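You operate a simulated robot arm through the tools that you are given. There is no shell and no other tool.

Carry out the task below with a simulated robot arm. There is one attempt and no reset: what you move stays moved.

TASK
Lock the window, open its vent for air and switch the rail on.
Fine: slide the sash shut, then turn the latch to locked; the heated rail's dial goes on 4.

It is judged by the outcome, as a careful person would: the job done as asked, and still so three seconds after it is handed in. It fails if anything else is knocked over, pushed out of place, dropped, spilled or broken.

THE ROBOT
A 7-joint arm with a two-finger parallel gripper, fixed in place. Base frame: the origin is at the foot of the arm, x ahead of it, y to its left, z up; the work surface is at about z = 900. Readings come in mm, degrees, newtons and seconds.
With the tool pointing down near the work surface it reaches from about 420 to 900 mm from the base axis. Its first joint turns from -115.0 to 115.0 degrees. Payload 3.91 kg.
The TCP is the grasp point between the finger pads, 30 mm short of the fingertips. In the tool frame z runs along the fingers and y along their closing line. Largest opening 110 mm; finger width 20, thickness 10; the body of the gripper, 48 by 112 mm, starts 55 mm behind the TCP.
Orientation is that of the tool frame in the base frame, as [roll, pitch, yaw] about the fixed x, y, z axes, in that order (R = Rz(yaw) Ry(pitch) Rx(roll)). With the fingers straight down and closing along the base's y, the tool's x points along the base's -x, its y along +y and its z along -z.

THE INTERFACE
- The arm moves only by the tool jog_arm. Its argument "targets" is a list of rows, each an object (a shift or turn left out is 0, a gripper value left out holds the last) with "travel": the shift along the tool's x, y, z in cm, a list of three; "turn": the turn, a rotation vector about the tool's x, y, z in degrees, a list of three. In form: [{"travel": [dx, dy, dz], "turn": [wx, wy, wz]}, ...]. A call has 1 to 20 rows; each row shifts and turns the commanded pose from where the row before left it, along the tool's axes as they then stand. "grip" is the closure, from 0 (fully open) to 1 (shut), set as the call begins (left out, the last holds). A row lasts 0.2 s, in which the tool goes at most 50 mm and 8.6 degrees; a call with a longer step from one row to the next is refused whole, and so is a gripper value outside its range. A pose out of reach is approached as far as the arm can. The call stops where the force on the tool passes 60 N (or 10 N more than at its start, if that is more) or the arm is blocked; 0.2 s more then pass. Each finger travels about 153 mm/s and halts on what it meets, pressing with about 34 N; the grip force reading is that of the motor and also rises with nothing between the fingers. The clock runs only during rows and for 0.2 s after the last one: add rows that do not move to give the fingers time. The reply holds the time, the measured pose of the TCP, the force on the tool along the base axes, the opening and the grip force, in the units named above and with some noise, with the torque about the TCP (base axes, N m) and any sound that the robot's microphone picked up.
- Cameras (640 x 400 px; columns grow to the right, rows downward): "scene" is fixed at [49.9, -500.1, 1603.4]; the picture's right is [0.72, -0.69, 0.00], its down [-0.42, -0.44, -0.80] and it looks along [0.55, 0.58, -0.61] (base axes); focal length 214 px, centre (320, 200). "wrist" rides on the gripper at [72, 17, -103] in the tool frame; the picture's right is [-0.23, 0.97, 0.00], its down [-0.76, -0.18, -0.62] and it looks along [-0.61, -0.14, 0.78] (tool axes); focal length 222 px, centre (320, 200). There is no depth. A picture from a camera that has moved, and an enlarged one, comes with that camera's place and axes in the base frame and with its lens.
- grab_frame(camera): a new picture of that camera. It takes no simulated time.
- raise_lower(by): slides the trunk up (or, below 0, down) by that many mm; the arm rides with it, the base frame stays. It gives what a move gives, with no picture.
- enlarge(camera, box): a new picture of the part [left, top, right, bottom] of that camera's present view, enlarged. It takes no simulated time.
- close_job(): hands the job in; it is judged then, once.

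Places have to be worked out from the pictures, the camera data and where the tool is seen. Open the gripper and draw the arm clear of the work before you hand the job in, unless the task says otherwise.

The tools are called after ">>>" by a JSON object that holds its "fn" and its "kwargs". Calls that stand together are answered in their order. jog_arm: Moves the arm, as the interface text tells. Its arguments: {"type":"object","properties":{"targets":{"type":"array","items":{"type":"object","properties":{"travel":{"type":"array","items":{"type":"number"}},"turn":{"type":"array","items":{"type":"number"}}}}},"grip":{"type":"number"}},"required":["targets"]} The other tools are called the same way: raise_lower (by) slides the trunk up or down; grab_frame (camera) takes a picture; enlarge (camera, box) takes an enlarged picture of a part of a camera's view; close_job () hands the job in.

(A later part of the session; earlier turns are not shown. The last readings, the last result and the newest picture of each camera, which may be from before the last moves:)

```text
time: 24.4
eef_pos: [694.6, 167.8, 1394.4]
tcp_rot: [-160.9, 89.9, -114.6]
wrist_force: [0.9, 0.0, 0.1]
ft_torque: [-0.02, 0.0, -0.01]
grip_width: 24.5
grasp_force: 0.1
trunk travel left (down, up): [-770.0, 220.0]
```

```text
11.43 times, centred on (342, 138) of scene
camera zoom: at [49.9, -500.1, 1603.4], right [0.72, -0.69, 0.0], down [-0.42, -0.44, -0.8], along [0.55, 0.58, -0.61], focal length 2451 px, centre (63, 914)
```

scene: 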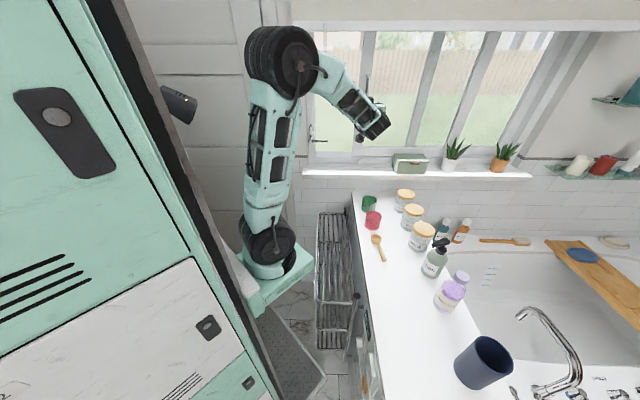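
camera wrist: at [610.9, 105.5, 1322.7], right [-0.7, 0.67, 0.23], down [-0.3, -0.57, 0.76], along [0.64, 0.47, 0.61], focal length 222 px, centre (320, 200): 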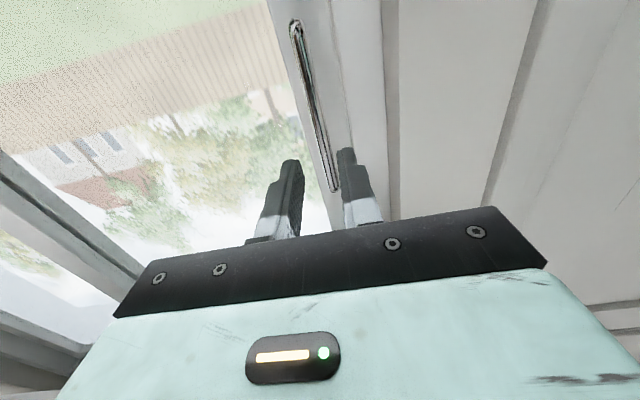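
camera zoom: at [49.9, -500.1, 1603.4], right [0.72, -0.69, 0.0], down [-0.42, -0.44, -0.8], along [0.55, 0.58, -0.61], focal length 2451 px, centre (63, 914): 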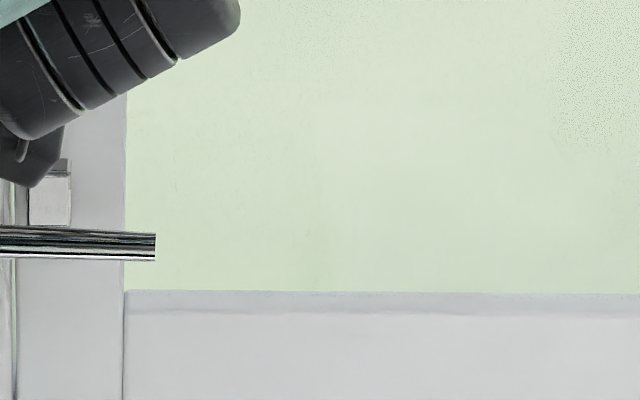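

The seam is a steady ~2 mm line. To be sure the stop is the sash itself, I push once more from the right with closed fingers, keeping everything away from the jamb: close, shift 28 mm right, go forward.

>>> {"fn": "jog_arm", "kwargs": {"targets": [{"travel": [0, -1.4, 0]}, {"travel": [0, -1.4, 0]}, {"travel": [0, 0, 2.0]}, {"travel": [0, 0, 2.0]}, {"travel": [0, 0, 2.0]}, {"travel": [0, 0, 1.6]}, {"travel": [0, 0, 0.7]}, {}], "grip": 1}}

>>> {"fn": "grab_frame", "kwargs": {"camera": "wrist"}}

```text
time: 26.2
eef_pos: [775.2, 209.8, 1394.4]
tcp_rot: [-173.2, 89.9, -127.1]
wrist_force: [-0.7, -0.4, 0.8]
ft_torque: [0.01, 0.0, -0.01]
grip_width: 0.1
grasp_force: 33.8
trunk travel left (down, up): [-770.0, 220.0]
```

```text
taken
camera wrist: at [690.2, 146.7, 1322.1], right [-0.7, 0.67, 0.23], down [-0.3, -0.57, 0.76], along [0.64, 0.47, 0.61], focal length 222 px, centre (320, 200)
```

wrist: 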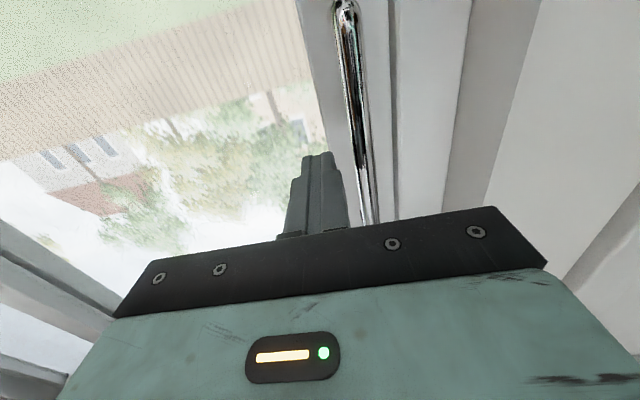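

Closed fingers are right of the bar. I push left: 12 mm to contact and then small steps.

>>> {"fn": "jog_arm", "kwargs": {"targets": [{"travel": [0, 0.6, 0]}, {"travel": [0, 0.5, 0]}, {"travel": [0, 0.3, 0]}, {"travel": [0, 0.3, 0]}, {"travel": [0, 0.2, 0]}, {"travel": [0, 0.2, 0]}, {"travel": [0, 0.2, 0]}]}}

>>> {"fn": "enlarge", "kwargs": {"camera": "wrist", "box": [290, 0, 450, 150]}}

>>> {"fn": "enlarge", "kwargs": {"camera": "scene", "box": [325, 120, 360, 155]}}

```text
time: 27.8
eef_pos: [764.2, 217.6, 1394.1]
tcp_rot: [124.6, 90.0, 170.1]
wrist_force: [39.7, -18.7, 6.8]
ft_torque: [0.11, -0.07, -0.92]
grip_width: 0.1
grasp_force: 33.5
trunk travel left (down, up): [-770.0, 220.0]
```

```text
2.67 times, centred on (370, 75) of wrist
camera zoom: at [678.8, 156.1, 1322.0], right [-0.69, 0.68, 0.23], down [-0.31, -0.57, 0.76], along [0.65, 0.46, 0.61], focal length 592 px, centre (187, 533)
```

zoom: 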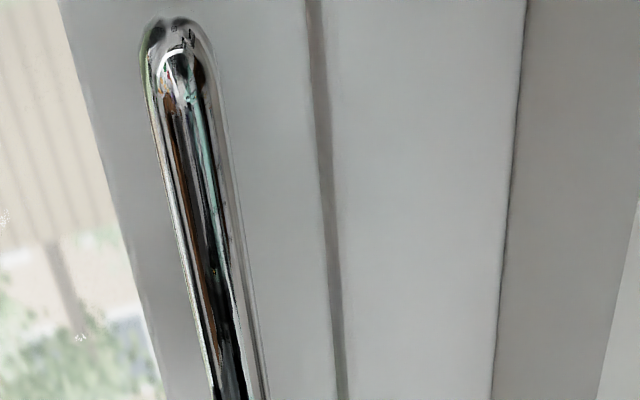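

```text
11.43 times, centred on (342, 138) of scene
camera zoom: at [49.9, -500.1, 1603.4], right [0.72, -0.69, 0.0], down [-0.42, -0.44, -0.8], along [0.55, 0.58, -0.61], focal length 2451 px, centre (63, 914)
```

zoom: 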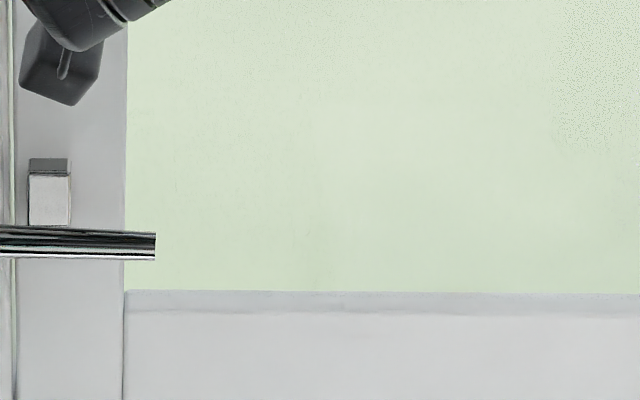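

The sash did not move any further under ~40 N from the right alone, so it is fully shut. I back off, retreat from the window, and lower the trunk to latch height for a close look.

>>> {"fn": "jog_arm", "kwargs": {"targets": [{"travel": [0, -0.6, 0]}, {"travel": [0, -0.9, 0]}, {"travel": [0, 0, -2.5]}, {"travel": [0, 0, -2.5]}, {"travel": [0, 0, -2.5]}, {"travel": [0, 0, -2.5]}, {"travel": [0, 0, -2.5]}]}}

>>> {"fn": "raise_lower", "kwargs": {"by": -180}}

>>> {"fn": "grab_frame", "kwargs": {"camera": "wrist"}}

>>> {"fn": "enlarge", "kwargs": {"camera": "scene", "box": [290, 20, 450, 180]}}

```text
time: 29.4
eef_pos: [679.6, 124.7, 1394.8]
tcp_rot: [-176.3, 90.0, -130.1]
wrist_force: [0.2, -0.1, -0.1]
ft_torque: [0.0, 0.03, -0.01]
grip_width: 0.0
grasp_force: 33.5
trunk travel left (down, up): [-770.0, 220.0]
```

```text
time: 31.4
eef_pos: [680.0, 125.2, 1214.5]
tcp_rot: [-178.5, 89.8, -132.3]
wrist_force: [0.6, 0.9, -0.3]
ft_torque: [0.0, 0.0, -0.03]
grip_width: 0.1
grasp_force: 33.9
trunk travel left (down, up): [-590.0, 400.0]
```

```text
taken
camera wrist: at [597.3, 61.9, 1143.3], right [-0.7, 0.67, 0.23], down [-0.3, -0.57, 0.76], along [0.64, 0.47, 0.61], focal length 222 px, centre (320, 200)
```

wrist: 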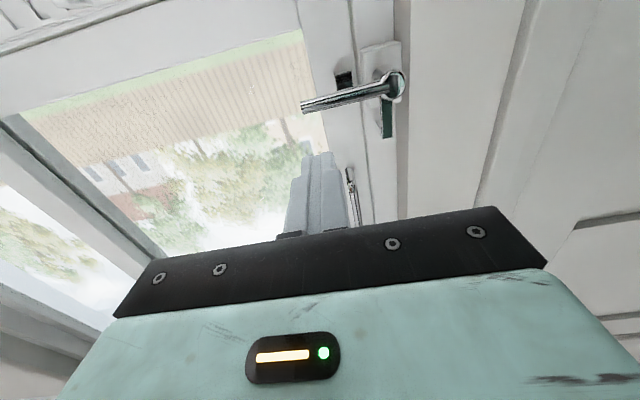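

```text
2.50 times, centred on (370, 100) of scene
camera zoom: at [49.9, -500.1, 1603.4], right [0.72, -0.69, 0.0], down [-0.42, -0.44, -0.8], along [0.55, 0.58, -0.61], focal length 536 px, centre (195, 450)
```

zoom: 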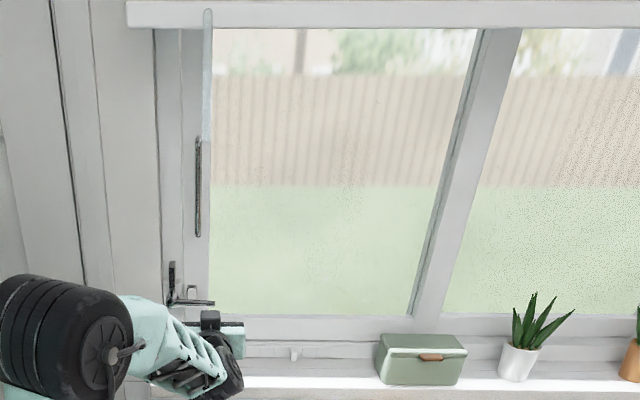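

Sash shut, stile against the jamb. I enlarge the latch in the wrist view.

>>> {"fn": "enlarge", "kwargs": {"camera": "wrist", "box": [280, 20, 440, 230]}}

>>> {"fn": "enlarge", "kwargs": {"camera": "wrist", "box": [320, 30, 420, 150]}}

>>> {"fn": "enlarge", "kwargs": {"camera": "scene", "box": [320, 110, 370, 170]}}

```text
1.90 times, centred on (360, 125) of wrist
camera zoom: at [597.3, 61.9, 1143.3], right [-0.7, 0.67, 0.23], down [-0.3, -0.57, 0.76], along [0.64, 0.47, 0.61], focal length 423 px, centre (244, 343)
```

zoom: 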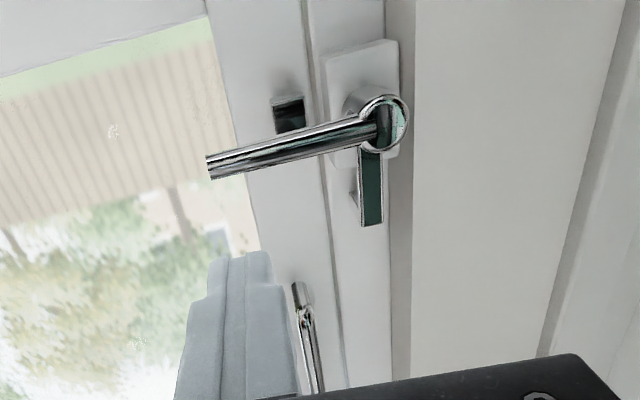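

```text
3.33 times, centred on (370, 90) of wrist
camera zoom: at [597.3, 61.9, 1143.3], right [-0.7, 0.67, 0.23], down [-0.3, -0.57, 0.76], along [0.64, 0.47, 0.61], focal length 740 px, centre (153, 567)
```

zoom: 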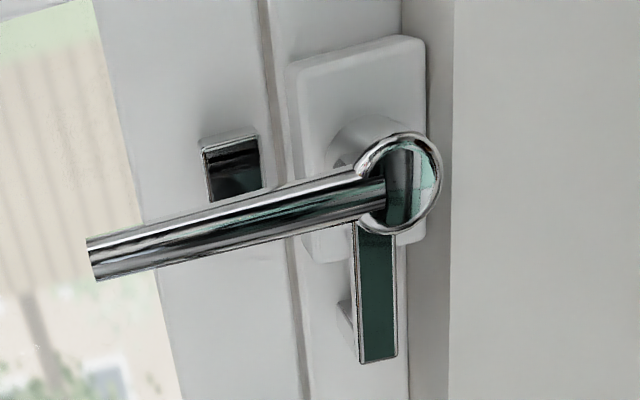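

```text
6.67 times, centred on (345, 140) of scene
camera zoom: at [49.9, -500.1, 1603.4], right [0.72, -0.69, 0.0], down [-0.42, -0.44, -0.8], along [0.55, 0.58, -0.61], focal length 1430 px, centre (153, 600)
```

zoom: 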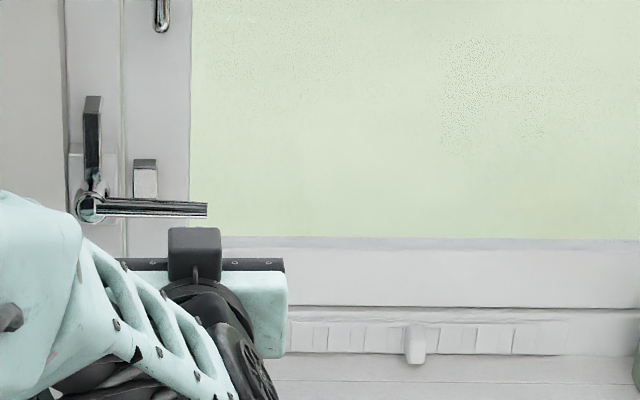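

The latch is clear: ring pivot at about s=334, z=1199; rod pointing right to s≈419 at d≈670; and a locking tongue pointing up that will swing onto the keeper (s≈379) when the rod turns down. I'll place the closed fingertips just above the rod near its end (TCP s≈404, d≈650).

>>> {"fn": "jog_arm", "kwargs": {"targets": [{"travel": [-1.2, 0, 0]}, {"travel": [0, 0, 2.5]}, {"travel": [0, 0, 2.5]}, {"travel": [0, 0, 2.0]}, {"travel": [0, 0, 1.5]}, {}]}}

>>> {"fn": "grab_frame", "kwargs": {"camera": "wrist"}}

>>> {"fn": "enlarge", "kwargs": {"camera": "scene", "box": [310, 100, 390, 180]}}

```text
time: 32.8
eef_pos: [739.8, 185.5, 1226.3]
tcp_rot: [176.9, 89.9, -136.8]
wrist_force: [1.1, -0.4, -0.5]
ft_torque: [0.02, -0.01, 0.01]
grip_width: 0.0
grasp_force: 34.0
trunk travel left (down, up): [-590.0, 400.0]
```

```text
taken
camera wrist: at [656.2, 122.7, 1155.3], right [-0.7, 0.67, 0.23], down [-0.3, -0.57, 0.76], along [0.64, 0.47, 0.61], focal length 222 px, centre (320, 200)
```

wrist: 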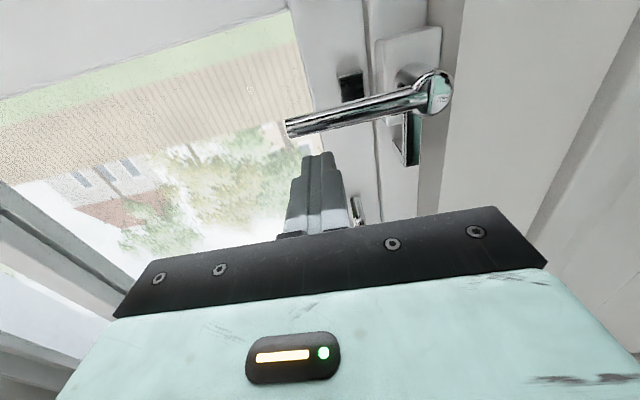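

```text
5.00 times, centred on (350, 140) of scene
camera zoom: at [49.9, -500.1, 1603.4], right [0.72, -0.69, 0.0], down [-0.42, -0.44, -0.8], along [0.55, 0.58, -0.61], focal length 1072 px, centre (170, 500)
```

zoom: 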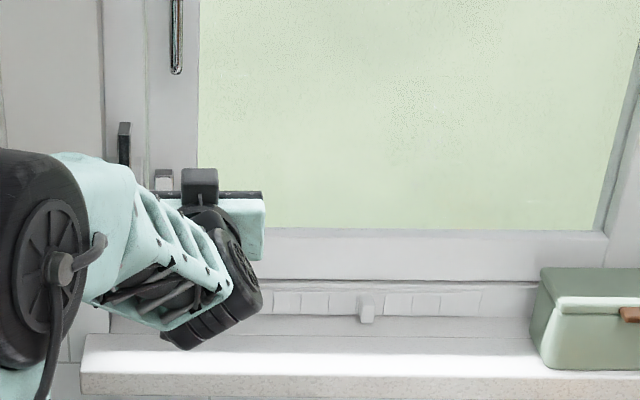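

Fingertips sit just above the rod, 20 mm from its end. I ease forward 4 mm, lower onto the rod and begin the downward arc to about 20°.

>>> {"fn": "jog_arm", "kwargs": {"targets": [{"travel": [0.5, 0.25, 0.4]}, {"travel": [0.5, 0.25, 0]}, {"travel": [0.6, -0.1, 0]}, {"travel": [0.6, -0.1, 0]}, {"travel": [0.55, 0, 0]}, {"travel": [0.55, 0, 0]}]}}

>>> {"fn": "grab_frame", "kwargs": {"camera": "wrist"}}

>>> {"fn": "enlarge", "kwargs": {"camera": "scene", "box": [310, 100, 390, 180]}}

```text
time: 34.2
eef_pos: [740.5, 189.5, 1193.0]
tcp_rot: [-177.6, 89.9, -131.4]
wrist_force: [-1.0, -1.3, -0.3]
ft_torque: [0.02, -0.01, 0.02]
grip_width: 0.2
grasp_force: 33.7
trunk travel left (down, up): [-590.0, 400.0]
```

```text
taken
camera wrist: at [656.7, 127.7, 1121.8], right [-0.7, 0.67, 0.23], down [-0.3, -0.57, 0.76], along [0.64, 0.47, 0.61], focal length 222 px, centre (320, 200)
```

wrist: 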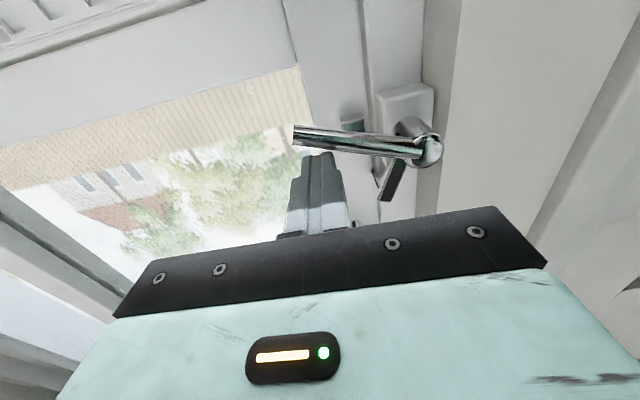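

```text
5.00 times, centred on (350, 140) of scene
camera zoom: at [49.9, -500.1, 1603.4], right [0.72, -0.69, 0.0], down [-0.42, -0.44, -0.8], along [0.55, 0.58, -0.61], focal length 1072 px, centre (170, 500)
```

zoom: 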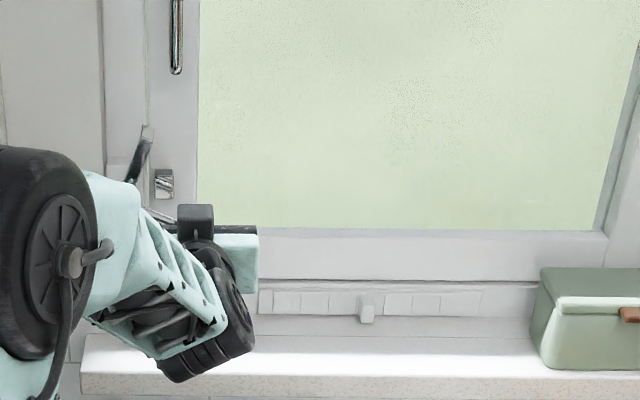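

The rod and tongue are turning together at low force (~20°). I continue the arc to about 60°.

>>> {"fn": "jog_arm", "kwargs": {"targets": [{"travel": [0.53, 0.14, 0]}, {"travel": [0.53, 0.14, 0]}, {"travel": [0.55, 0.18, 0]}, {"travel": [0.55, 0.18, 0]}, {"travel": [0.53, 0.29, 0]}, {"travel": [0.53, 0.29, 0]}, {"travel": [0.48, 0.39, 0]}, {"travel": [0.48, 0.39, 0]}]}}

>>> {"fn": "grab_frame", "kwargs": {"camera": "wrist"}}

>>> {"fn": "enlarge", "kwargs": {"camera": "scene", "box": [310, 100, 390, 180]}}

```text
time: 36.0
eef_pos: [724.8, 205.1, 1151.9]
tcp_rot: [-172.6, 89.9, -126.3]
wrist_force: [0.5, 0.1, -0.2]
ft_torque: [-0.03, 0.01, -0.03]
grip_width: 0.0
grasp_force: 34.0
trunk travel left (down, up): [-590.0, 400.0]
```

```text
taken
camera wrist: at [641.4, 142.3, 1079.7], right [-0.7, 0.67, 0.23], down [-0.3, -0.57, 0.76], along [0.64, 0.47, 0.61], focal length 222 px, centre (320, 200)
```

wrist: 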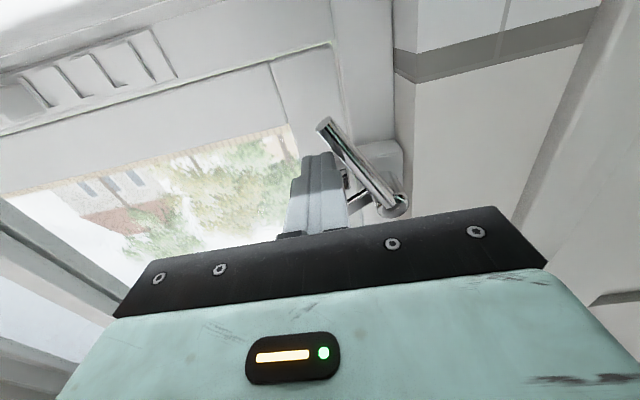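

```text
5.00 times, centred on (350, 140) of scene
camera zoom: at [49.9, -500.1, 1603.4], right [0.72, -0.69, 0.0], down [-0.42, -0.44, -0.8], along [0.55, 0.58, -0.61], focal length 1072 px, centre (170, 500)
```

zoom: 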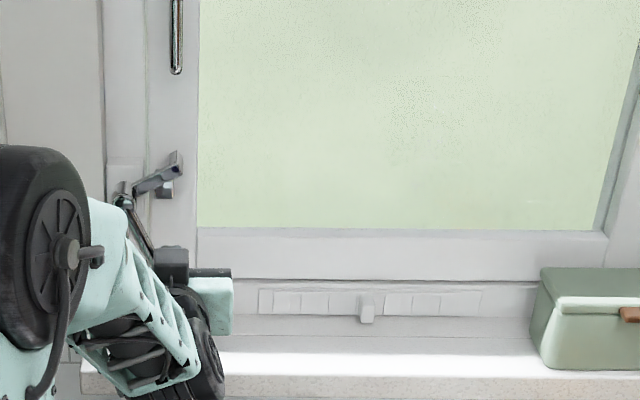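

About 60° done and the tongue is coming down onto the keeper. I finish the arc to vertical in small steps.

>>> {"fn": "jog_arm", "kwargs": {"targets": [{"travel": [0.4, 0.5, 0]}, {"travel": [0.4, 0.5, 0]}, {"travel": [0.31, 0.56, 0]}, {"travel": [0.31, 0.56, 0]}, {"travel": [0.2, 0.6, 0]}, {"travel": [0.2, 0.6, 0]}]}}

>>> {"fn": "grab_frame", "kwargs": {"camera": "wrist"}}

>>> {"fn": "enlarge", "kwargs": {"camera": "scene", "box": [310, 100, 390, 180]}}

```text
time: 37.4
eef_pos: [702.7, 227.0, 1134.9]
tcp_rot: [-78.3, 90.0, -32.2]
wrist_force: [6.2, -0.7, 2.3]
ft_torque: [0.08, -0.03, -0.19]
grip_width: 0.2
grasp_force: 34.2
trunk travel left (down, up): [-590.0, 400.0]
```

```text
taken
camera wrist: at [618.9, 163.7, 1062.6], right [-0.7, 0.68, 0.23], down [-0.3, -0.57, 0.76], along [0.64, 0.47, 0.61], focal length 222 px, centre (320, 200)
```

wrist: 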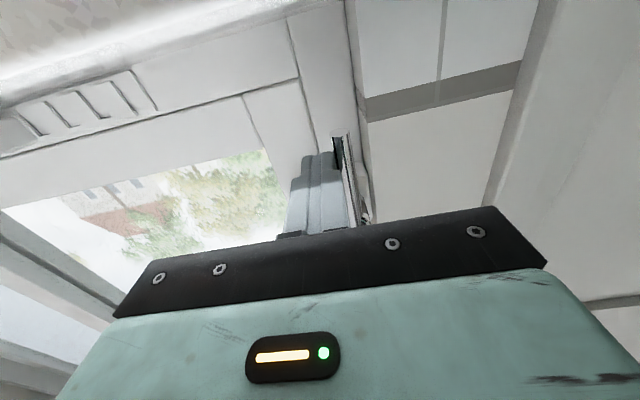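

```text
5.00 times, centred on (350, 140) of scene
camera zoom: at [49.9, -500.1, 1603.4], right [0.72, -0.69, 0.0], down [-0.42, -0.44, -0.8], along [0.55, 0.58, -0.61], focal length 1072 px, centre (170, 500)
```

zoom: 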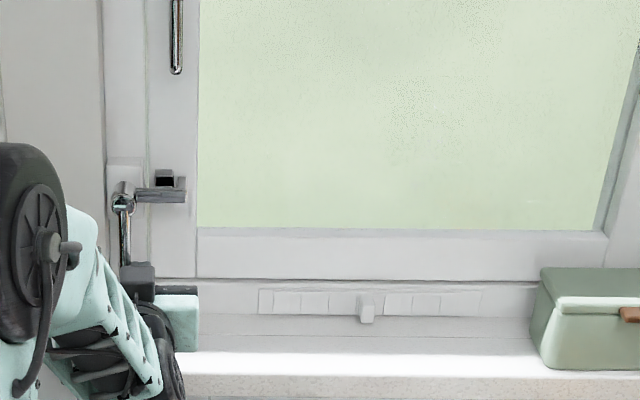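

The rod now hangs vertical and the tongue lies across the keeper; force rose to ~6 N. I press a few millimetres more to confirm it is at the stop.

>>> {"fn": "jog_arm", "kwargs": {"targets": [{"travel": [0, 0.15, 0]}, {"travel": [0, 0.15, 0]}, {"travel": [0, 0.15, 0]}]}}

>>> {"fn": "enlarge", "kwargs": {"camera": "scene", "box": [320, 110, 370, 170]}}

>>> {"fn": "enlarge", "kwargs": {"camera": "wrist", "box": [280, 100, 420, 230]}}

```text
time: 38.2
eef_pos: [700.4, 226.8, 1134.0]
tcp_rot: [82.3, 89.9, 128.0]
wrist_force: [21.1, -14.5, 8.9]
ft_torque: [0.36, -0.01, -0.82]
grip_width: 0.0
grasp_force: 34.3
trunk travel left (down, up): [-590.0, 400.0]
```

```text
6.67 times, centred on (345, 140) of scene
camera zoom: at [49.9, -500.1, 1603.4], right [0.72, -0.69, 0.0], down [-0.42, -0.44, -0.8], along [0.55, 0.58, -0.61], focal length 1430 px, centre (153, 600)
```

zoom: 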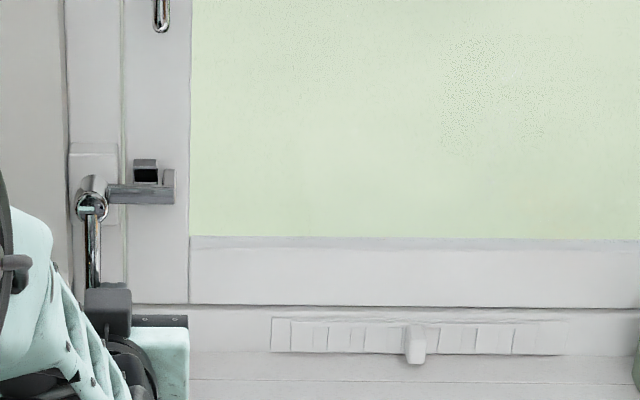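

```text
3.08 times, centred on (350, 165) of wrist
camera zoom: at [617.8, 164.8, 1062.3], right [-0.7, 0.68, 0.23], down [-0.31, -0.57, 0.76], along [0.65, 0.46, 0.61], focal length 684 px, centre (228, 308)
```

zoom: 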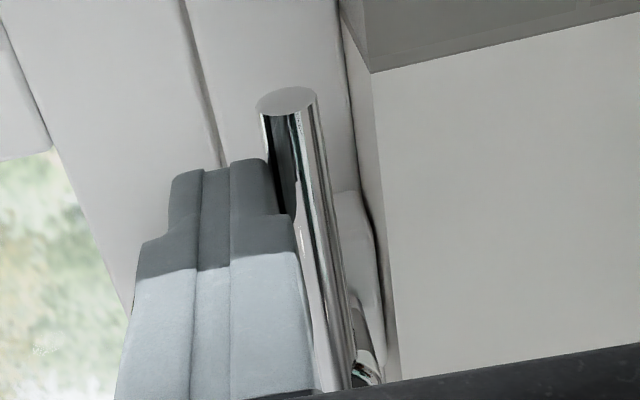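

The latch is at its stop with the tongue hooked across the keeper – locked. I back the fingers off to the right, retreat from the window and check the latch stays.

>>> {"fn": "jog_arm", "kwargs": {"targets": [{"travel": [0, -0.6, 0]}, {"travel": [0, -0.8, 0]}, {"travel": [0, 0, -2.0]}, {"travel": [0, 0, -2.5]}, {"travel": [0, 0, -2.5]}, {"travel": [0, 0, -2.5]}, {"travel": [0, 0, -2.5]}]}}

>>> {"fn": "enlarge", "kwargs": {"camera": "scene", "box": [310, 100, 390, 180]}}

>>> {"fn": "grab_frame", "kwargs": {"camera": "wrist"}}

```text
time: 39.8
eef_pos: [623.1, 134.8, 1133.9]
tcp_rot: [-174.8, 89.9, -128.5]
wrist_force: [0.8, 0.1, 0.0]
ft_torque: [0.0, 0.0, -0.01]
grip_width: 0.0
grasp_force: 33.8
trunk travel left (down, up): [-590.0, 400.0]
```

```text
5.00 times, centred on (350, 140) of scene
camera zoom: at [49.9, -500.1, 1603.4], right [0.72, -0.69, 0.0], down [-0.42, -0.44, -0.8], along [0.55, 0.58, -0.61], focal length 1072 px, centre (170, 500)
```

zoom: 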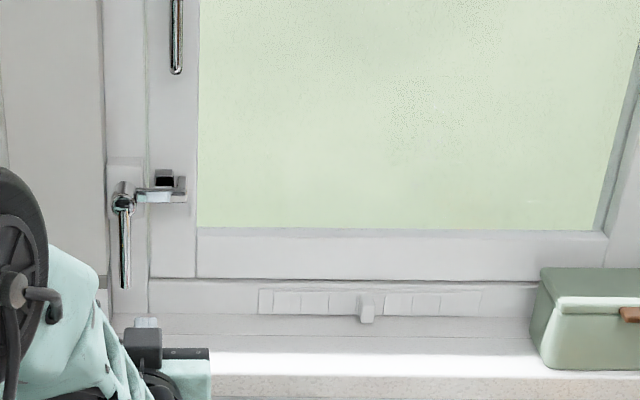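

```text
taken
camera wrist: at [541.5, 71.5, 1063.3], right [-0.7, 0.67, 0.23], down [-0.3, -0.57, 0.76], along [0.64, 0.47, 0.61], focal length 222 px, centre (320, 200)
```

wrist: 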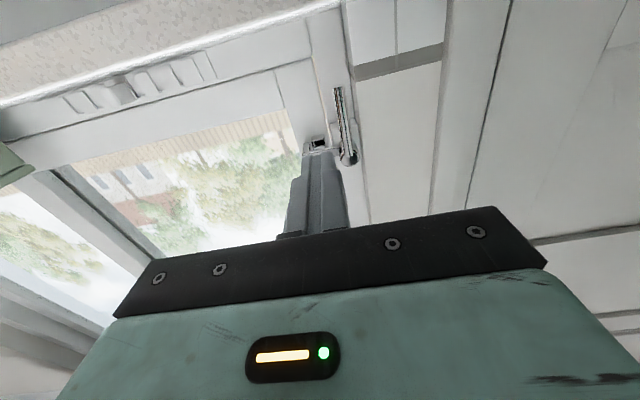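

The latch holds: rod down, tongue over the keeper. Next the vent: I tilt the tool back to pointing 40° forward-down and move right to stand in front-left of the vent tab.

>>> {"fn": "jog_arm", "kwargs": {"targets": [{"turn": [0, 8.3, 0]}, {"turn": [0, 8.3, 0]}, {"turn": [0, 8.3, 0]}, {"turn": [0, 8.3, 0]}, {"turn": [0, 8.3, 0]}, {"turn": [0, 8.4, 0]}, {"travel": [0, -4.0, 0]}, {"travel": [0, -4.0, 0]}, {"travel": [0, -4.0, 0]}, {"travel": [0, -4.0, 0]}, {"travel": [0, -4.2, 0]}, {}]}}

>>> {"fn": "grab_frame", "kwargs": {"camera": "wrist"}}

>>> {"fn": "grab_frame", "kwargs": {"camera": "scene"}}

```text
time: 42.4
eef_pos: [771.4, -3.4, 1133.8]
tcp_rot: [-180.0, 40.0, -133.7]
wrist_force: [0.4, 0.3, -0.3]
ft_torque: [-0.03, 0.0, 0.0]
grip_width: 0.2
grasp_force: 34.0
trunk travel left (down, up): [-590.0, 400.0]
```

```text
taken
camera wrist: at [674.4, -81.4, 1167.5], right [-0.58, 0.8, 0.15], down [0.25, 0.01, 0.97], along [0.77, 0.6, -0.21], focal length 222 px, centre (320, 200)
```

wrist: 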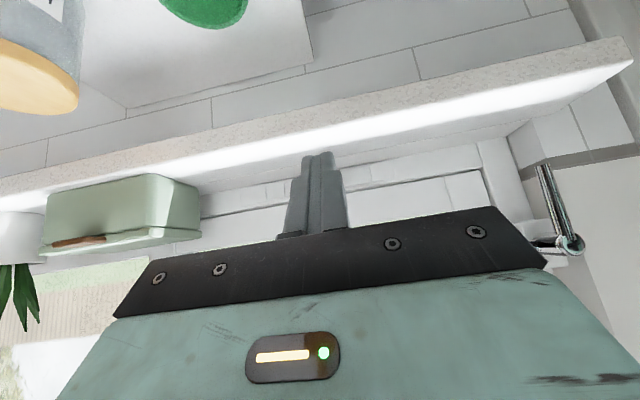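

```text
taken
```

scene: 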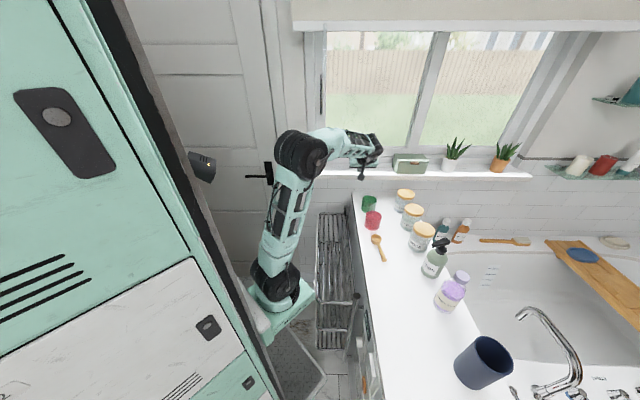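

The tab should now be just behind the fingertips in view (s≈589, d≈698). I advance 130 mm at this height, staying left of the tab and above the ledge, then look.

>>> {"fn": "jog_arm", "kwargs": {"targets": [{"travel": [-1.99, 0, 1.67]}, {"travel": [-1.99, 0, 1.67]}, {"travel": [-1.99, 0, 1.67]}, {"travel": [-1.99, 0, 1.67]}, {"travel": [-1.99, 0, 1.67]}, {}]}}

>>> {"fn": "grab_frame", "kwargs": {"camera": "wrist"}}

>>> {"fn": "enlarge", "kwargs": {"camera": "wrist", "box": [200, 60, 440, 230]}}

>>> {"fn": "enlarge", "kwargs": {"camera": "scene", "box": [330, 120, 410, 180]}}

```text
time: 43.8
eef_pos: [860.4, 89.6, 1133.5]
tcp_rot: [-179.9, 40.0, -133.8]
wrist_force: [-0.6, 0.0, -0.9]
ft_torque: [0.0, -0.01, 0.0]
grip_width: 0.3
grasp_force: 33.8
trunk travel left (down, up): [-590.0, 400.0]
```

```text
taken
camera wrist: at [764.3, 12.6, 1168.2], right [-0.58, 0.8, 0.15], down [0.25, 0.01, 0.97], along [0.77, 0.6, -0.21], focal length 222 px, centre (320, 200)
```

wrist: 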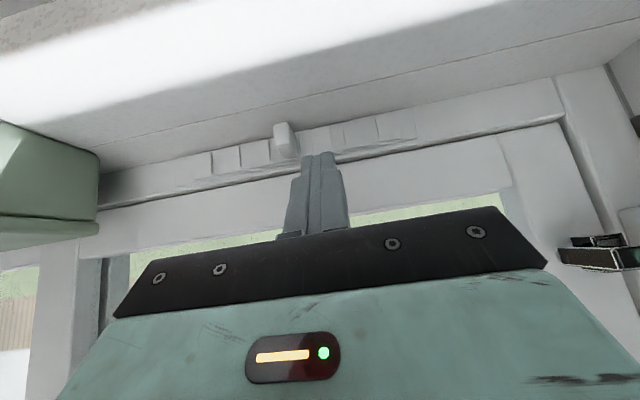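

```text
2.35 times, centred on (320, 145) of wrist
camera zoom: at [764.3, 12.6, 1168.2], right [-0.58, 0.8, 0.15], down [0.25, 0.01, 0.97], along [0.77, 0.6, -0.21], focal length 523 px, centre (320, 329)
```

zoom: 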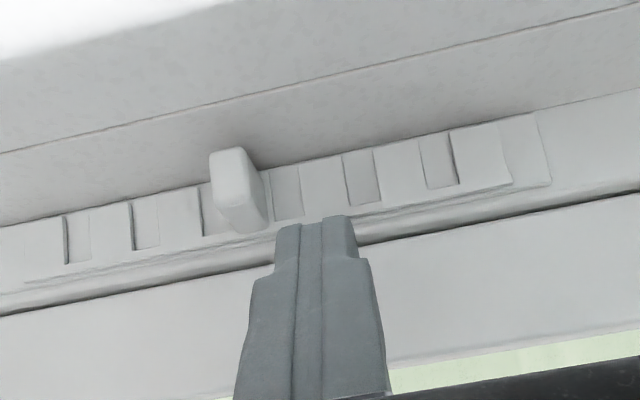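

```text
6.67 times, centred on (370, 150) of scene
camera zoom: at [49.9, -500.1, 1603.4], right [0.72, -0.69, 0.0], down [-0.42, -0.44, -0.8], along [0.55, 0.58, -0.61], focal length 1430 px, centre (-13, 533)
```

zoom: 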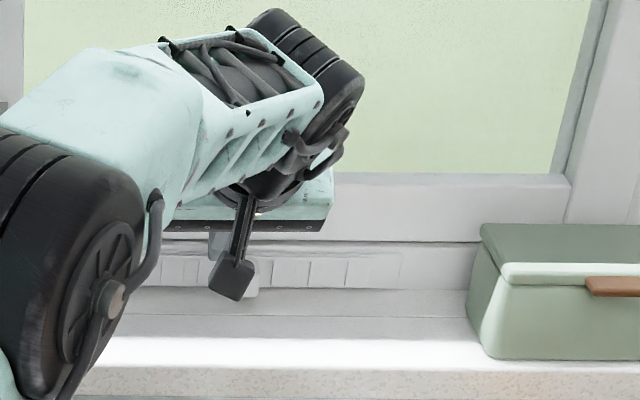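

Tab confirmed at s≈586–598, z≈1077; my fingers are at its left. I descend 30 mm and 16 mm forward to put the fingertip level with the tab's left face.

>>> {"fn": "jog_arm", "kwargs": {"targets": [{"travel": [0.25, 0, 1.12]}, {"travel": [0.25, 0, 1.12]}, {"travel": [0.22, 0, 1.0]}, {}]}}

>>> {"fn": "enlarge", "kwargs": {"camera": "wrist", "box": [200, 60, 440, 230]}}

```text
time: 44.8
eef_pos: [872.2, 99.8, 1104.1]
tcp_rot: [-180.0, 40.1, -133.8]
wrist_force: [0.8, 0.0, -0.8]
ft_torque: [0.0, -0.01, -0.02]
grip_width: 0.0
grasp_force: 33.7
trunk travel left (down, up): [-590.0, 400.0]
```

```text
2.35 times, centred on (320, 145) of wrist
camera zoom: at [775.3, 24.1, 1137.8], right [-0.58, 0.8, 0.15], down [0.25, 0.01, 0.97], along [0.77, 0.6, -0.21], focal length 523 px, centre (320, 329)
```

zoom: 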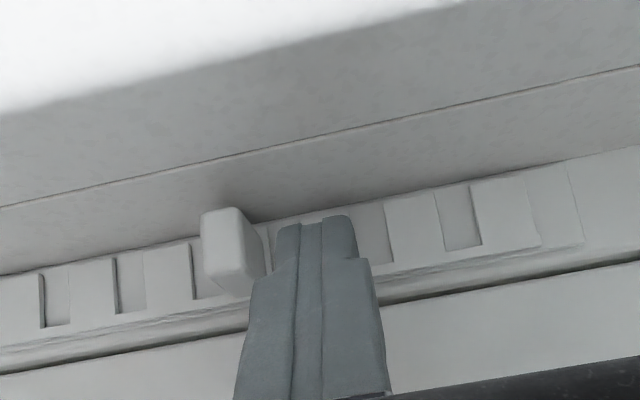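

Fingertip is level with the tab, a few mm to its left. I push right (tool −y) in small steps, watching force and the slots.

>>> {"fn": "jog_arm", "kwargs": {"targets": [{"travel": [0, -0.5, 0]}, {"travel": [0, -0.4, 0]}, {"travel": [0, -0.3, 0]}, {"travel": [0, -0.3, 0]}, {"travel": [0, -0.2, 0]}, {"travel": [0, -0.2, 0]}]}}

>>> {"fn": "enlarge", "kwargs": {"camera": "wrist", "box": [200, 60, 440, 230]}}

```text
time: 46.2
eef_pos: [884.1, 88.0, 1103.4]
tcp_rot: [180.0, 40.0, -133.9]
wrist_force: [-0.4, 0.5, 0.6]
ft_torque: [-0.01, -0.02, 0.01]
grip_width: 0.0
grasp_force: 33.9
trunk travel left (down, up): [-590.0, 400.0]
```

```text
2.35 times, centred on (320, 145) of wrist
camera zoom: at [788.9, 11.6, 1137.2], right [-0.58, 0.8, 0.15], down [0.25, 0.01, 0.97], along [0.77, 0.6, -0.21], focal length 523 px, centre (320, 329)
```

zoom: 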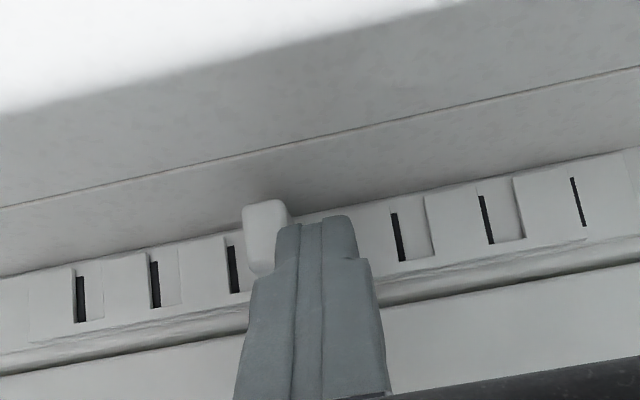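

Dark openings are appearing in the slots – this direction opens the vent. I keep pushing right in small steps until it is fully open or reaches its stop.

>>> {"fn": "jog_arm", "kwargs": {"targets": [{"travel": [0, -0.2, 0]}, {"travel": [0, -0.2, 0]}, {"travel": [0, -0.2, 0]}, {"travel": [0, -0.2, 0]}]}}

>>> {"fn": "enlarge", "kwargs": {"camera": "wrist", "box": [200, 60, 440, 230]}}

```text
time: 47.2
eef_pos: [890.7, 79.8, 1103.4]
tcp_rot: [-180.0, 40.0, -133.8]
wrist_force: [-0.2, 0.5, -0.3]
ft_torque: [-0.01, -0.04, -0.01]
grip_width: 0.0
grasp_force: 34.2
trunk travel left (down, up): [-590.0, 400.0]
```

```text
2.35 times, centred on (320, 145) of wrist
camera zoom: at [794.7, 4.5, 1137.7], right [-0.58, 0.8, 0.15], down [0.25, 0.01, 0.97], along [0.77, 0.6, -0.21], focal length 523 px, centre (320, 329)
```

zoom: 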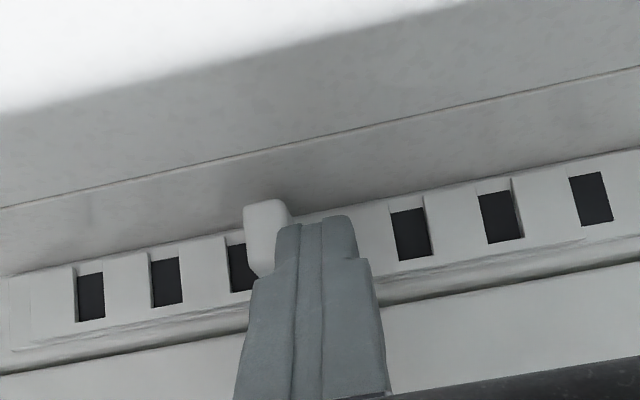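

The slots are now essentially fully dark (open). I add 1 mm steps to see whether this is the end stop, without overshooting.

>>> {"fn": "jog_arm", "kwargs": {"targets": [{"travel": [0, -0.1, 0]}, {"travel": [0, -0.1, 0]}]}}

>>> {"fn": "enlarge", "kwargs": {"camera": "wrist", "box": [200, 100, 440, 220]}}

```text
time: 47.8
eef_pos: [891.9, 78.8, 1104.3]
tcp_rot: [-180.0, 40.0, -133.7]
wrist_force: [-0.9, 2.0, -0.8]
ft_torque: [0.05, -0.02, 0.01]
grip_width: 0.0
grasp_force: 33.9
trunk travel left (down, up): [-590.0, 400.0]
```

```text
2.67 times, centred on (320, 160) of wrist
camera zoom: at [796.0, 3.2, 1137.7], right [-0.58, 0.8, 0.15], down [0.25, 0.01, 0.97], along [0.77, 0.6, -0.21], focal length 592 px, centre (320, 307)
```

zoom: 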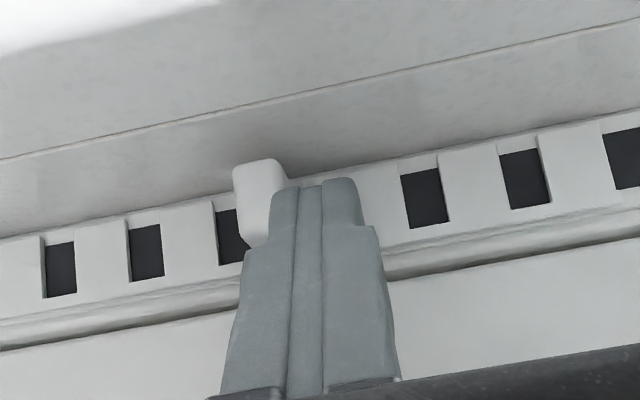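

Slots fully dark and force just beginning to rise (2 N). One more 2 mm to confirm it is the end stop.

>>> {"fn": "jog_arm", "kwargs": {"targets": [{"travel": [0, -0.1, 0]}, {"travel": [0, -0.1, 0]}, {}]}}

>>> {"fn": "enlarge", "kwargs": {"camera": "wrist", "box": [200, 100, 440, 220]}}

```text
time: 48.6
eef_pos: [894.2, 77.6, 1104.4]
tcp_rot: [179.9, 40.0, -133.9]
wrist_force: [0.0, 0.3, -0.6]
ft_torque: [0.0, 0.03, 0.0]
grip_width: 0.0
grasp_force: 34.1
trunk travel left (down, up): [-590.0, 400.0]
```

```text
2.67 times, centred on (320, 160) of wrist
camera zoom: at [797.8, 1.2, 1137.8], right [-0.58, 0.8, 0.15], down [0.25, 0.01, 0.97], along [0.77, 0.6, -0.21], focal length 592 px, centre (320, 307)
```

zoom: 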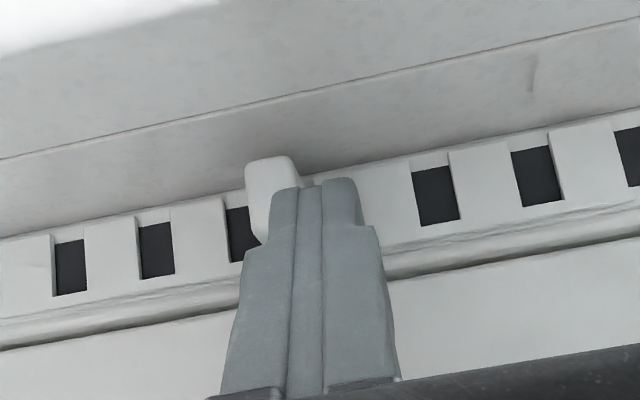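

The slots remain fully dark across their whole width (≈11 mm), and the last move no longer shifted the slider, so it is fully open. I move the finger off the tab to the left, then retreat up and back and verify.

>>> {"fn": "jog_arm", "kwargs": {"targets": [{"travel": [0, 0.6, 0]}, {"travel": [0, 0.8, 0]}, {"travel": [0.5, 0, -1.6]}, {"travel": [1.5, 0, -1.6]}, {"travel": [1.99, 0, -1.67]}, {"travel": [1.99, 0, -1.67]}, {"travel": [1.99, 0, -1.67]}, {"travel": [1.99, 0, -1.67]}]}}

>>> {"fn": "grab_frame", "kwargs": {"camera": "wrist"}}

>>> {"fn": "enlarge", "kwargs": {"camera": "wrist", "box": [180, 90, 440, 230]}}

```text
time: 50.4
eef_pos: [787.1, -12.9, 1115.1]
tcp_rot: [180.0, 40.0, -133.8]
wrist_force: [0.4, 0.4, -0.2]
ft_torque: [0.02, 0.04, -0.01]
grip_width: 0.0
grasp_force: 34.4
trunk travel left (down, up): [-590.0, 400.0]
```

```text
taken
camera wrist: at [691.4, -89.2, 1148.7], right [-0.58, 0.8, 0.15], down [0.25, 0.01, 0.97], along [0.77, 0.6, -0.21], focal length 222 px, centre (320, 200)
```

wrist: 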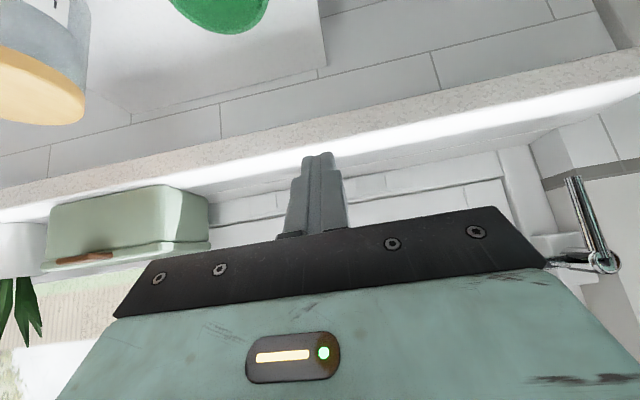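

```text
2.46 times, centred on (310, 160) of wrist
camera zoom: at [691.4, -89.2, 1148.7], right [-0.58, 0.8, 0.15], down [0.25, 0.01, 0.97], along [0.77, 0.6, -0.21], focal length 547 px, centre (345, 298)
```

zoom: 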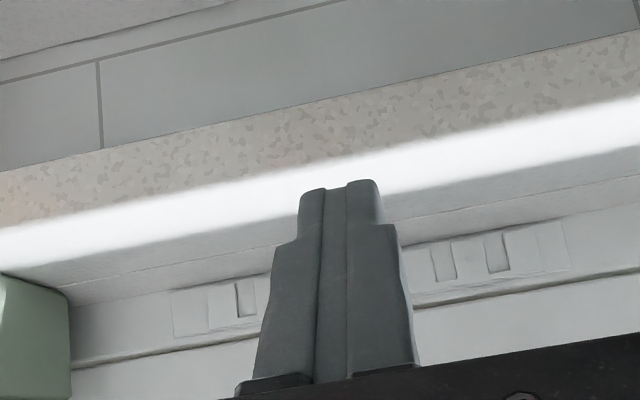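

The slots look light again from here, so I check the vent state from the scene camera before deciding anything.

>>> {"fn": "enlarge", "kwargs": {"camera": "scene", "box": [330, 120, 410, 180]}}

>>> {"fn": "enlarge", "kwargs": {"camera": "wrist", "box": [230, 160, 420, 230]}}

```text
6.67 times, centred on (370, 150) of scene
camera zoom: at [49.9, -500.1, 1603.4], right [0.72, -0.69, 0.0], down [-0.42, -0.44, -0.8], along [0.55, 0.58, -0.61], focal length 1430 px, centre (-13, 533)
```

zoom: 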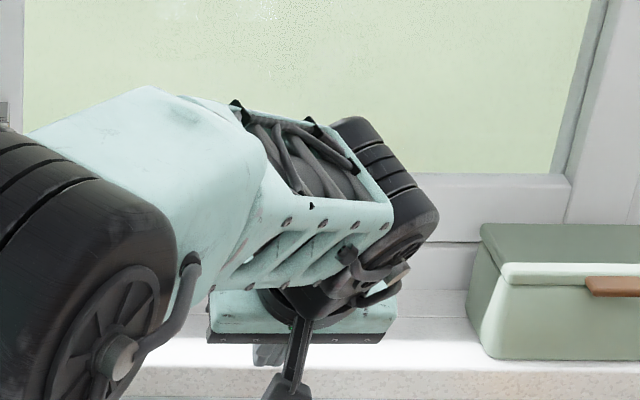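

```text
3.37 times, centred on (325, 195) of wrist
camera zoom: at [691.4, -89.2, 1148.7], right [-0.58, 0.8, 0.15], down [0.25, 0.01, 0.97], along [0.77, 0.6, -0.21], focal length 748 px, centre (303, 217)
```

zoom: 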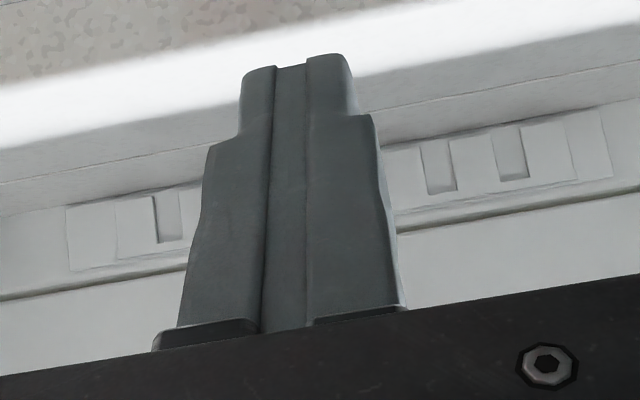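

The vent plate appears to be back in its closed position, either self-returning or dragged back by my finger. This time I'll straddle the tab with slightly open fingers, with a flatter tool, so I can drive it to its stop and watch it when letting go.

>>> {"fn": "jog_arm", "kwargs": {"targets": [{"turn": [0, -6.7, 0]}, {"turn": [0, -6.7, 0]}, {"turn": [0, -6.6, 0]}, {"travel": [0, -1.5, 0]}, {"travel": [-1.25, 0, 2.16]}, {"travel": [-1.25, 0, 2.16]}, {"travel": [-1.25, 0, 2.16]}, {"travel": [-1.25, 0, 2.16]}, {}], "grip": 0.7}}

>>> {"fn": "grab_frame", "kwargs": {"camera": "wrist"}}

>>> {"fn": "enlarge", "kwargs": {"camera": "wrist", "box": [200, 80, 440, 230]}}

```text
time: 52.4
eef_pos: [867.2, 48.2, 1115.4]
tcp_rot: [-180.0, 60.0, -133.8]
wrist_force: [0.3, -0.7, 0.7]
ft_torque: [-0.01, -0.01, 0.03]
grip_width: 33.2
grasp_force: 0.0
trunk travel left (down, up): [-590.0, 400.0]
```

```text
taken
camera wrist: at [769.3, -29.8, 1105.5], right [-0.62, 0.76, 0.2], down [0.02, -0.24, 0.97], along [0.78, 0.61, 0.13], focal length 222 px, centre (320, 200)
```

wrist: 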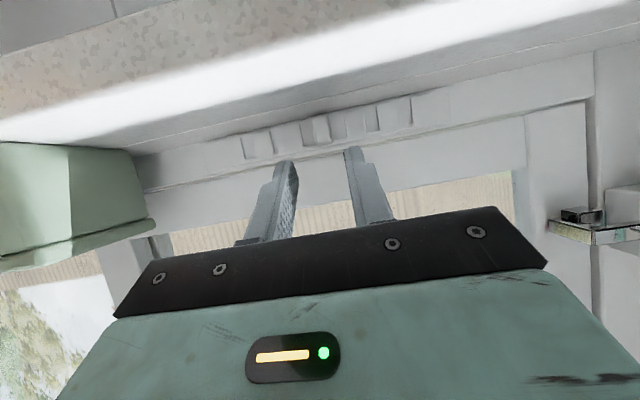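

```text
2.67 times, centred on (320, 155) of wrist
camera zoom: at [769.3, -29.8, 1105.5], right [-0.62, 0.76, 0.2], down [0.02, -0.24, 0.97], along [0.78, 0.61, 0.13], focal length 592 px, centre (320, 320)
```

zoom: 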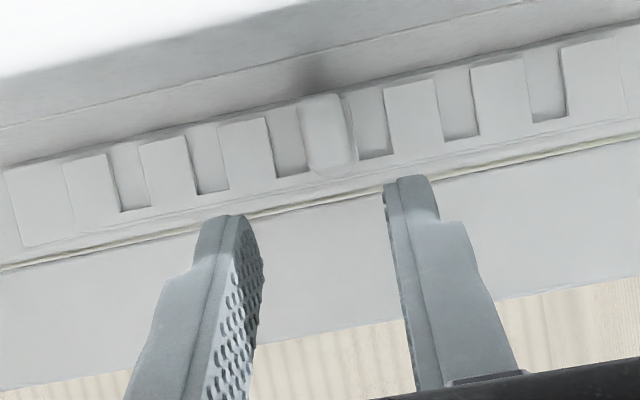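

The vent is closed and I see the tab centred between the open fingers. I advance along the fingers so the tips straddle the tab just short of the slider plate.

>>> {"fn": "jog_arm", "kwargs": {"targets": [{"travel": [-0.08, 0.25, 1.1]}, {"travel": [-0.08, 0, 1.1]}, {"travel": [-0.08, 0, 1.1]}, {"travel": [-0.08, 0, 1.1]}, {}]}}

>>> {"fn": "enlarge", "kwargs": {"camera": "wrist", "box": [200, 80, 440, 230]}}

```text
time: 53.6
eef_pos: [892.6, 77.7, 1096.1]
tcp_rot: [180.0, 60.0, -133.8]
wrist_force: [0.2, 0.9, 0.1]
ft_torque: [-0.01, 0.02, 0.0]
grip_width: 32.6
grasp_force: 0.1
trunk travel left (down, up): [-590.0, 400.0]
```

```text
2.67 times, centred on (320, 155) of wrist
camera zoom: at [794.8, -0.6, 1086.1], right [-0.62, 0.76, 0.2], down [0.02, -0.24, 0.97], along [0.78, 0.61, 0.13], focal length 592 px, centre (320, 320)
```

zoom: 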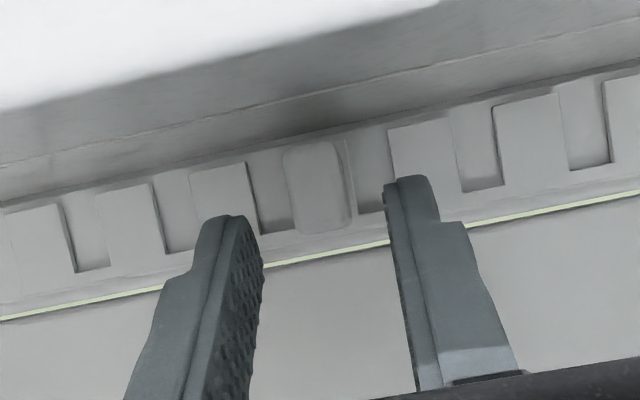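

Tips are level with the tab. I close the fingers to test whether they catch the tab (a width around 13 mm means yes).

>>> {"fn": "jog_arm", "kwargs": {"targets": [{}, {}, {}], "grip": 0.95}}

>>> {"fn": "enlarge", "kwargs": {"camera": "wrist", "box": [200, 80, 440, 230]}}

```text
time: 54.4
eef_pos: [892.3, 78.0, 1095.4]
tcp_rot: [180.0, 60.0, -133.8]
wrist_force: [0.4, 1.0, -0.7]
ft_torque: [0.15, 0.08, -0.22]
grip_width: 13.0
grasp_force: 44.8
trunk travel left (down, up): [-590.0, 400.0]
```

```text
2.67 times, centred on (320, 155) of wrist
camera zoom: at [794.7, -0.5, 1086.1], right [-0.62, 0.76, 0.2], down [0.02, -0.24, 0.97], along [0.78, 0.61, 0.13], focal length 592 px, centre (320, 320)
```

zoom: 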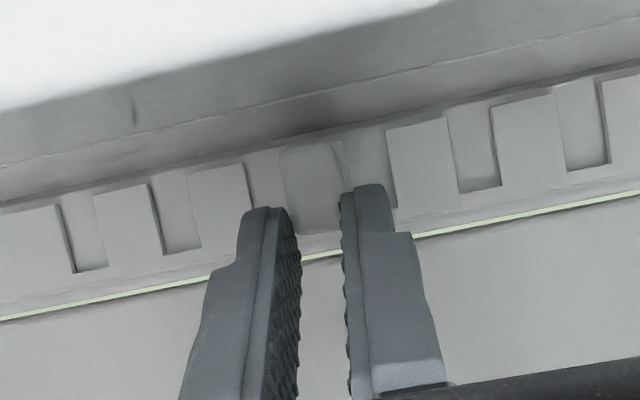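

The tab is caught (13.0 mm). I slide right in small steps and watch for the stop.

>>> {"fn": "jog_arm", "kwargs": {"targets": [{"travel": [0, -0.25, 0]}, {"travel": [0, -0.25, 0]}, {"travel": [0, -0.25, 0]}, {"travel": [0, -0.25, 0]}, {"travel": [0, -0.2, 0]}]}}

>>> {"fn": "enlarge", "kwargs": {"camera": "wrist", "box": [200, 80, 440, 230]}}

```text
time: 55.6
eef_pos: [901.7, 71.2, 1096.3]
tcp_rot: [180.0, 59.9, -133.8]
wrist_force: [3.0, 2.9, -1.7]
ft_torque: [0.07, 0.16, -0.2]
grip_width: 12.7
grasp_force: 44.9
trunk travel left (down, up): [-590.0, 400.0]
```

```text
2.67 times, centred on (320, 155) of wrist
camera zoom: at [802.8, -8.6, 1086.2], right [-0.62, 0.76, 0.2], down [0.02, -0.24, 0.97], along [0.78, 0.61, 0.13], focal length 592 px, centre (320, 320)
```

zoom: 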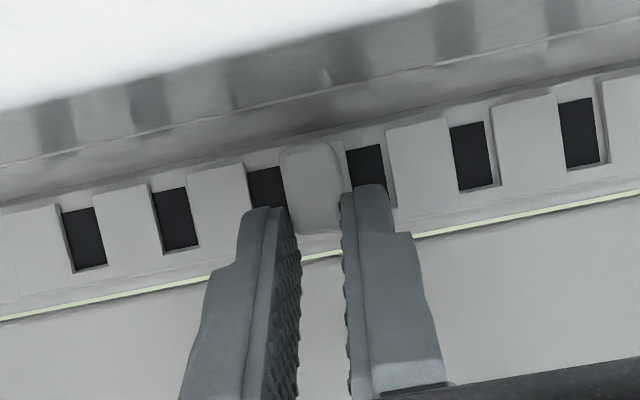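

The slots are almost fully dark after 11 mm. I go on in 1 mm steps to find the stop.

>>> {"fn": "jog_arm", "kwargs": {"targets": [{"travel": [0, -0.1, 0]}, {"travel": [0, -0.1, 0]}, {"travel": [0, -0.1, 0]}]}}

>>> {"fn": "enlarge", "kwargs": {"camera": "wrist", "box": [200, 80, 440, 230]}}

```text
time: 56.4
eef_pos: [902.8, 68.6, 1095.8]
tcp_rot: [-179.8, 60.0, -133.7]
wrist_force: [-3.8, -1.6, -2.7]
ft_torque: [-0.07, 0.26, -0.14]
grip_width: 12.6
grasp_force: 44.6
trunk travel left (down, up): [-590.0, 400.0]
```

```text
2.67 times, centred on (320, 155) of wrist
camera zoom: at [804.9, -10.7, 1086.2], right [-0.63, 0.76, 0.2], down [0.02, -0.24, 0.97], along [0.78, 0.61, 0.13], focal length 592 px, centre (320, 320)
```

zoom: 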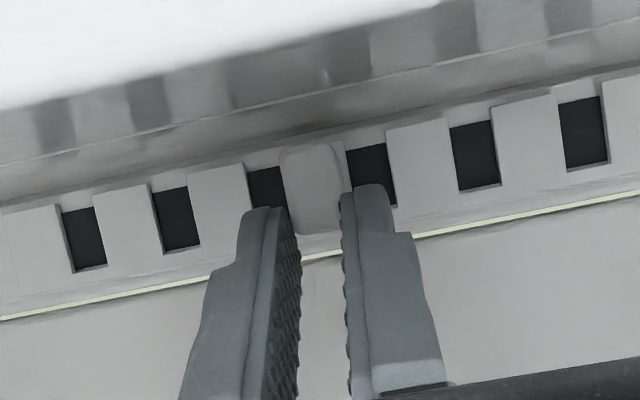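

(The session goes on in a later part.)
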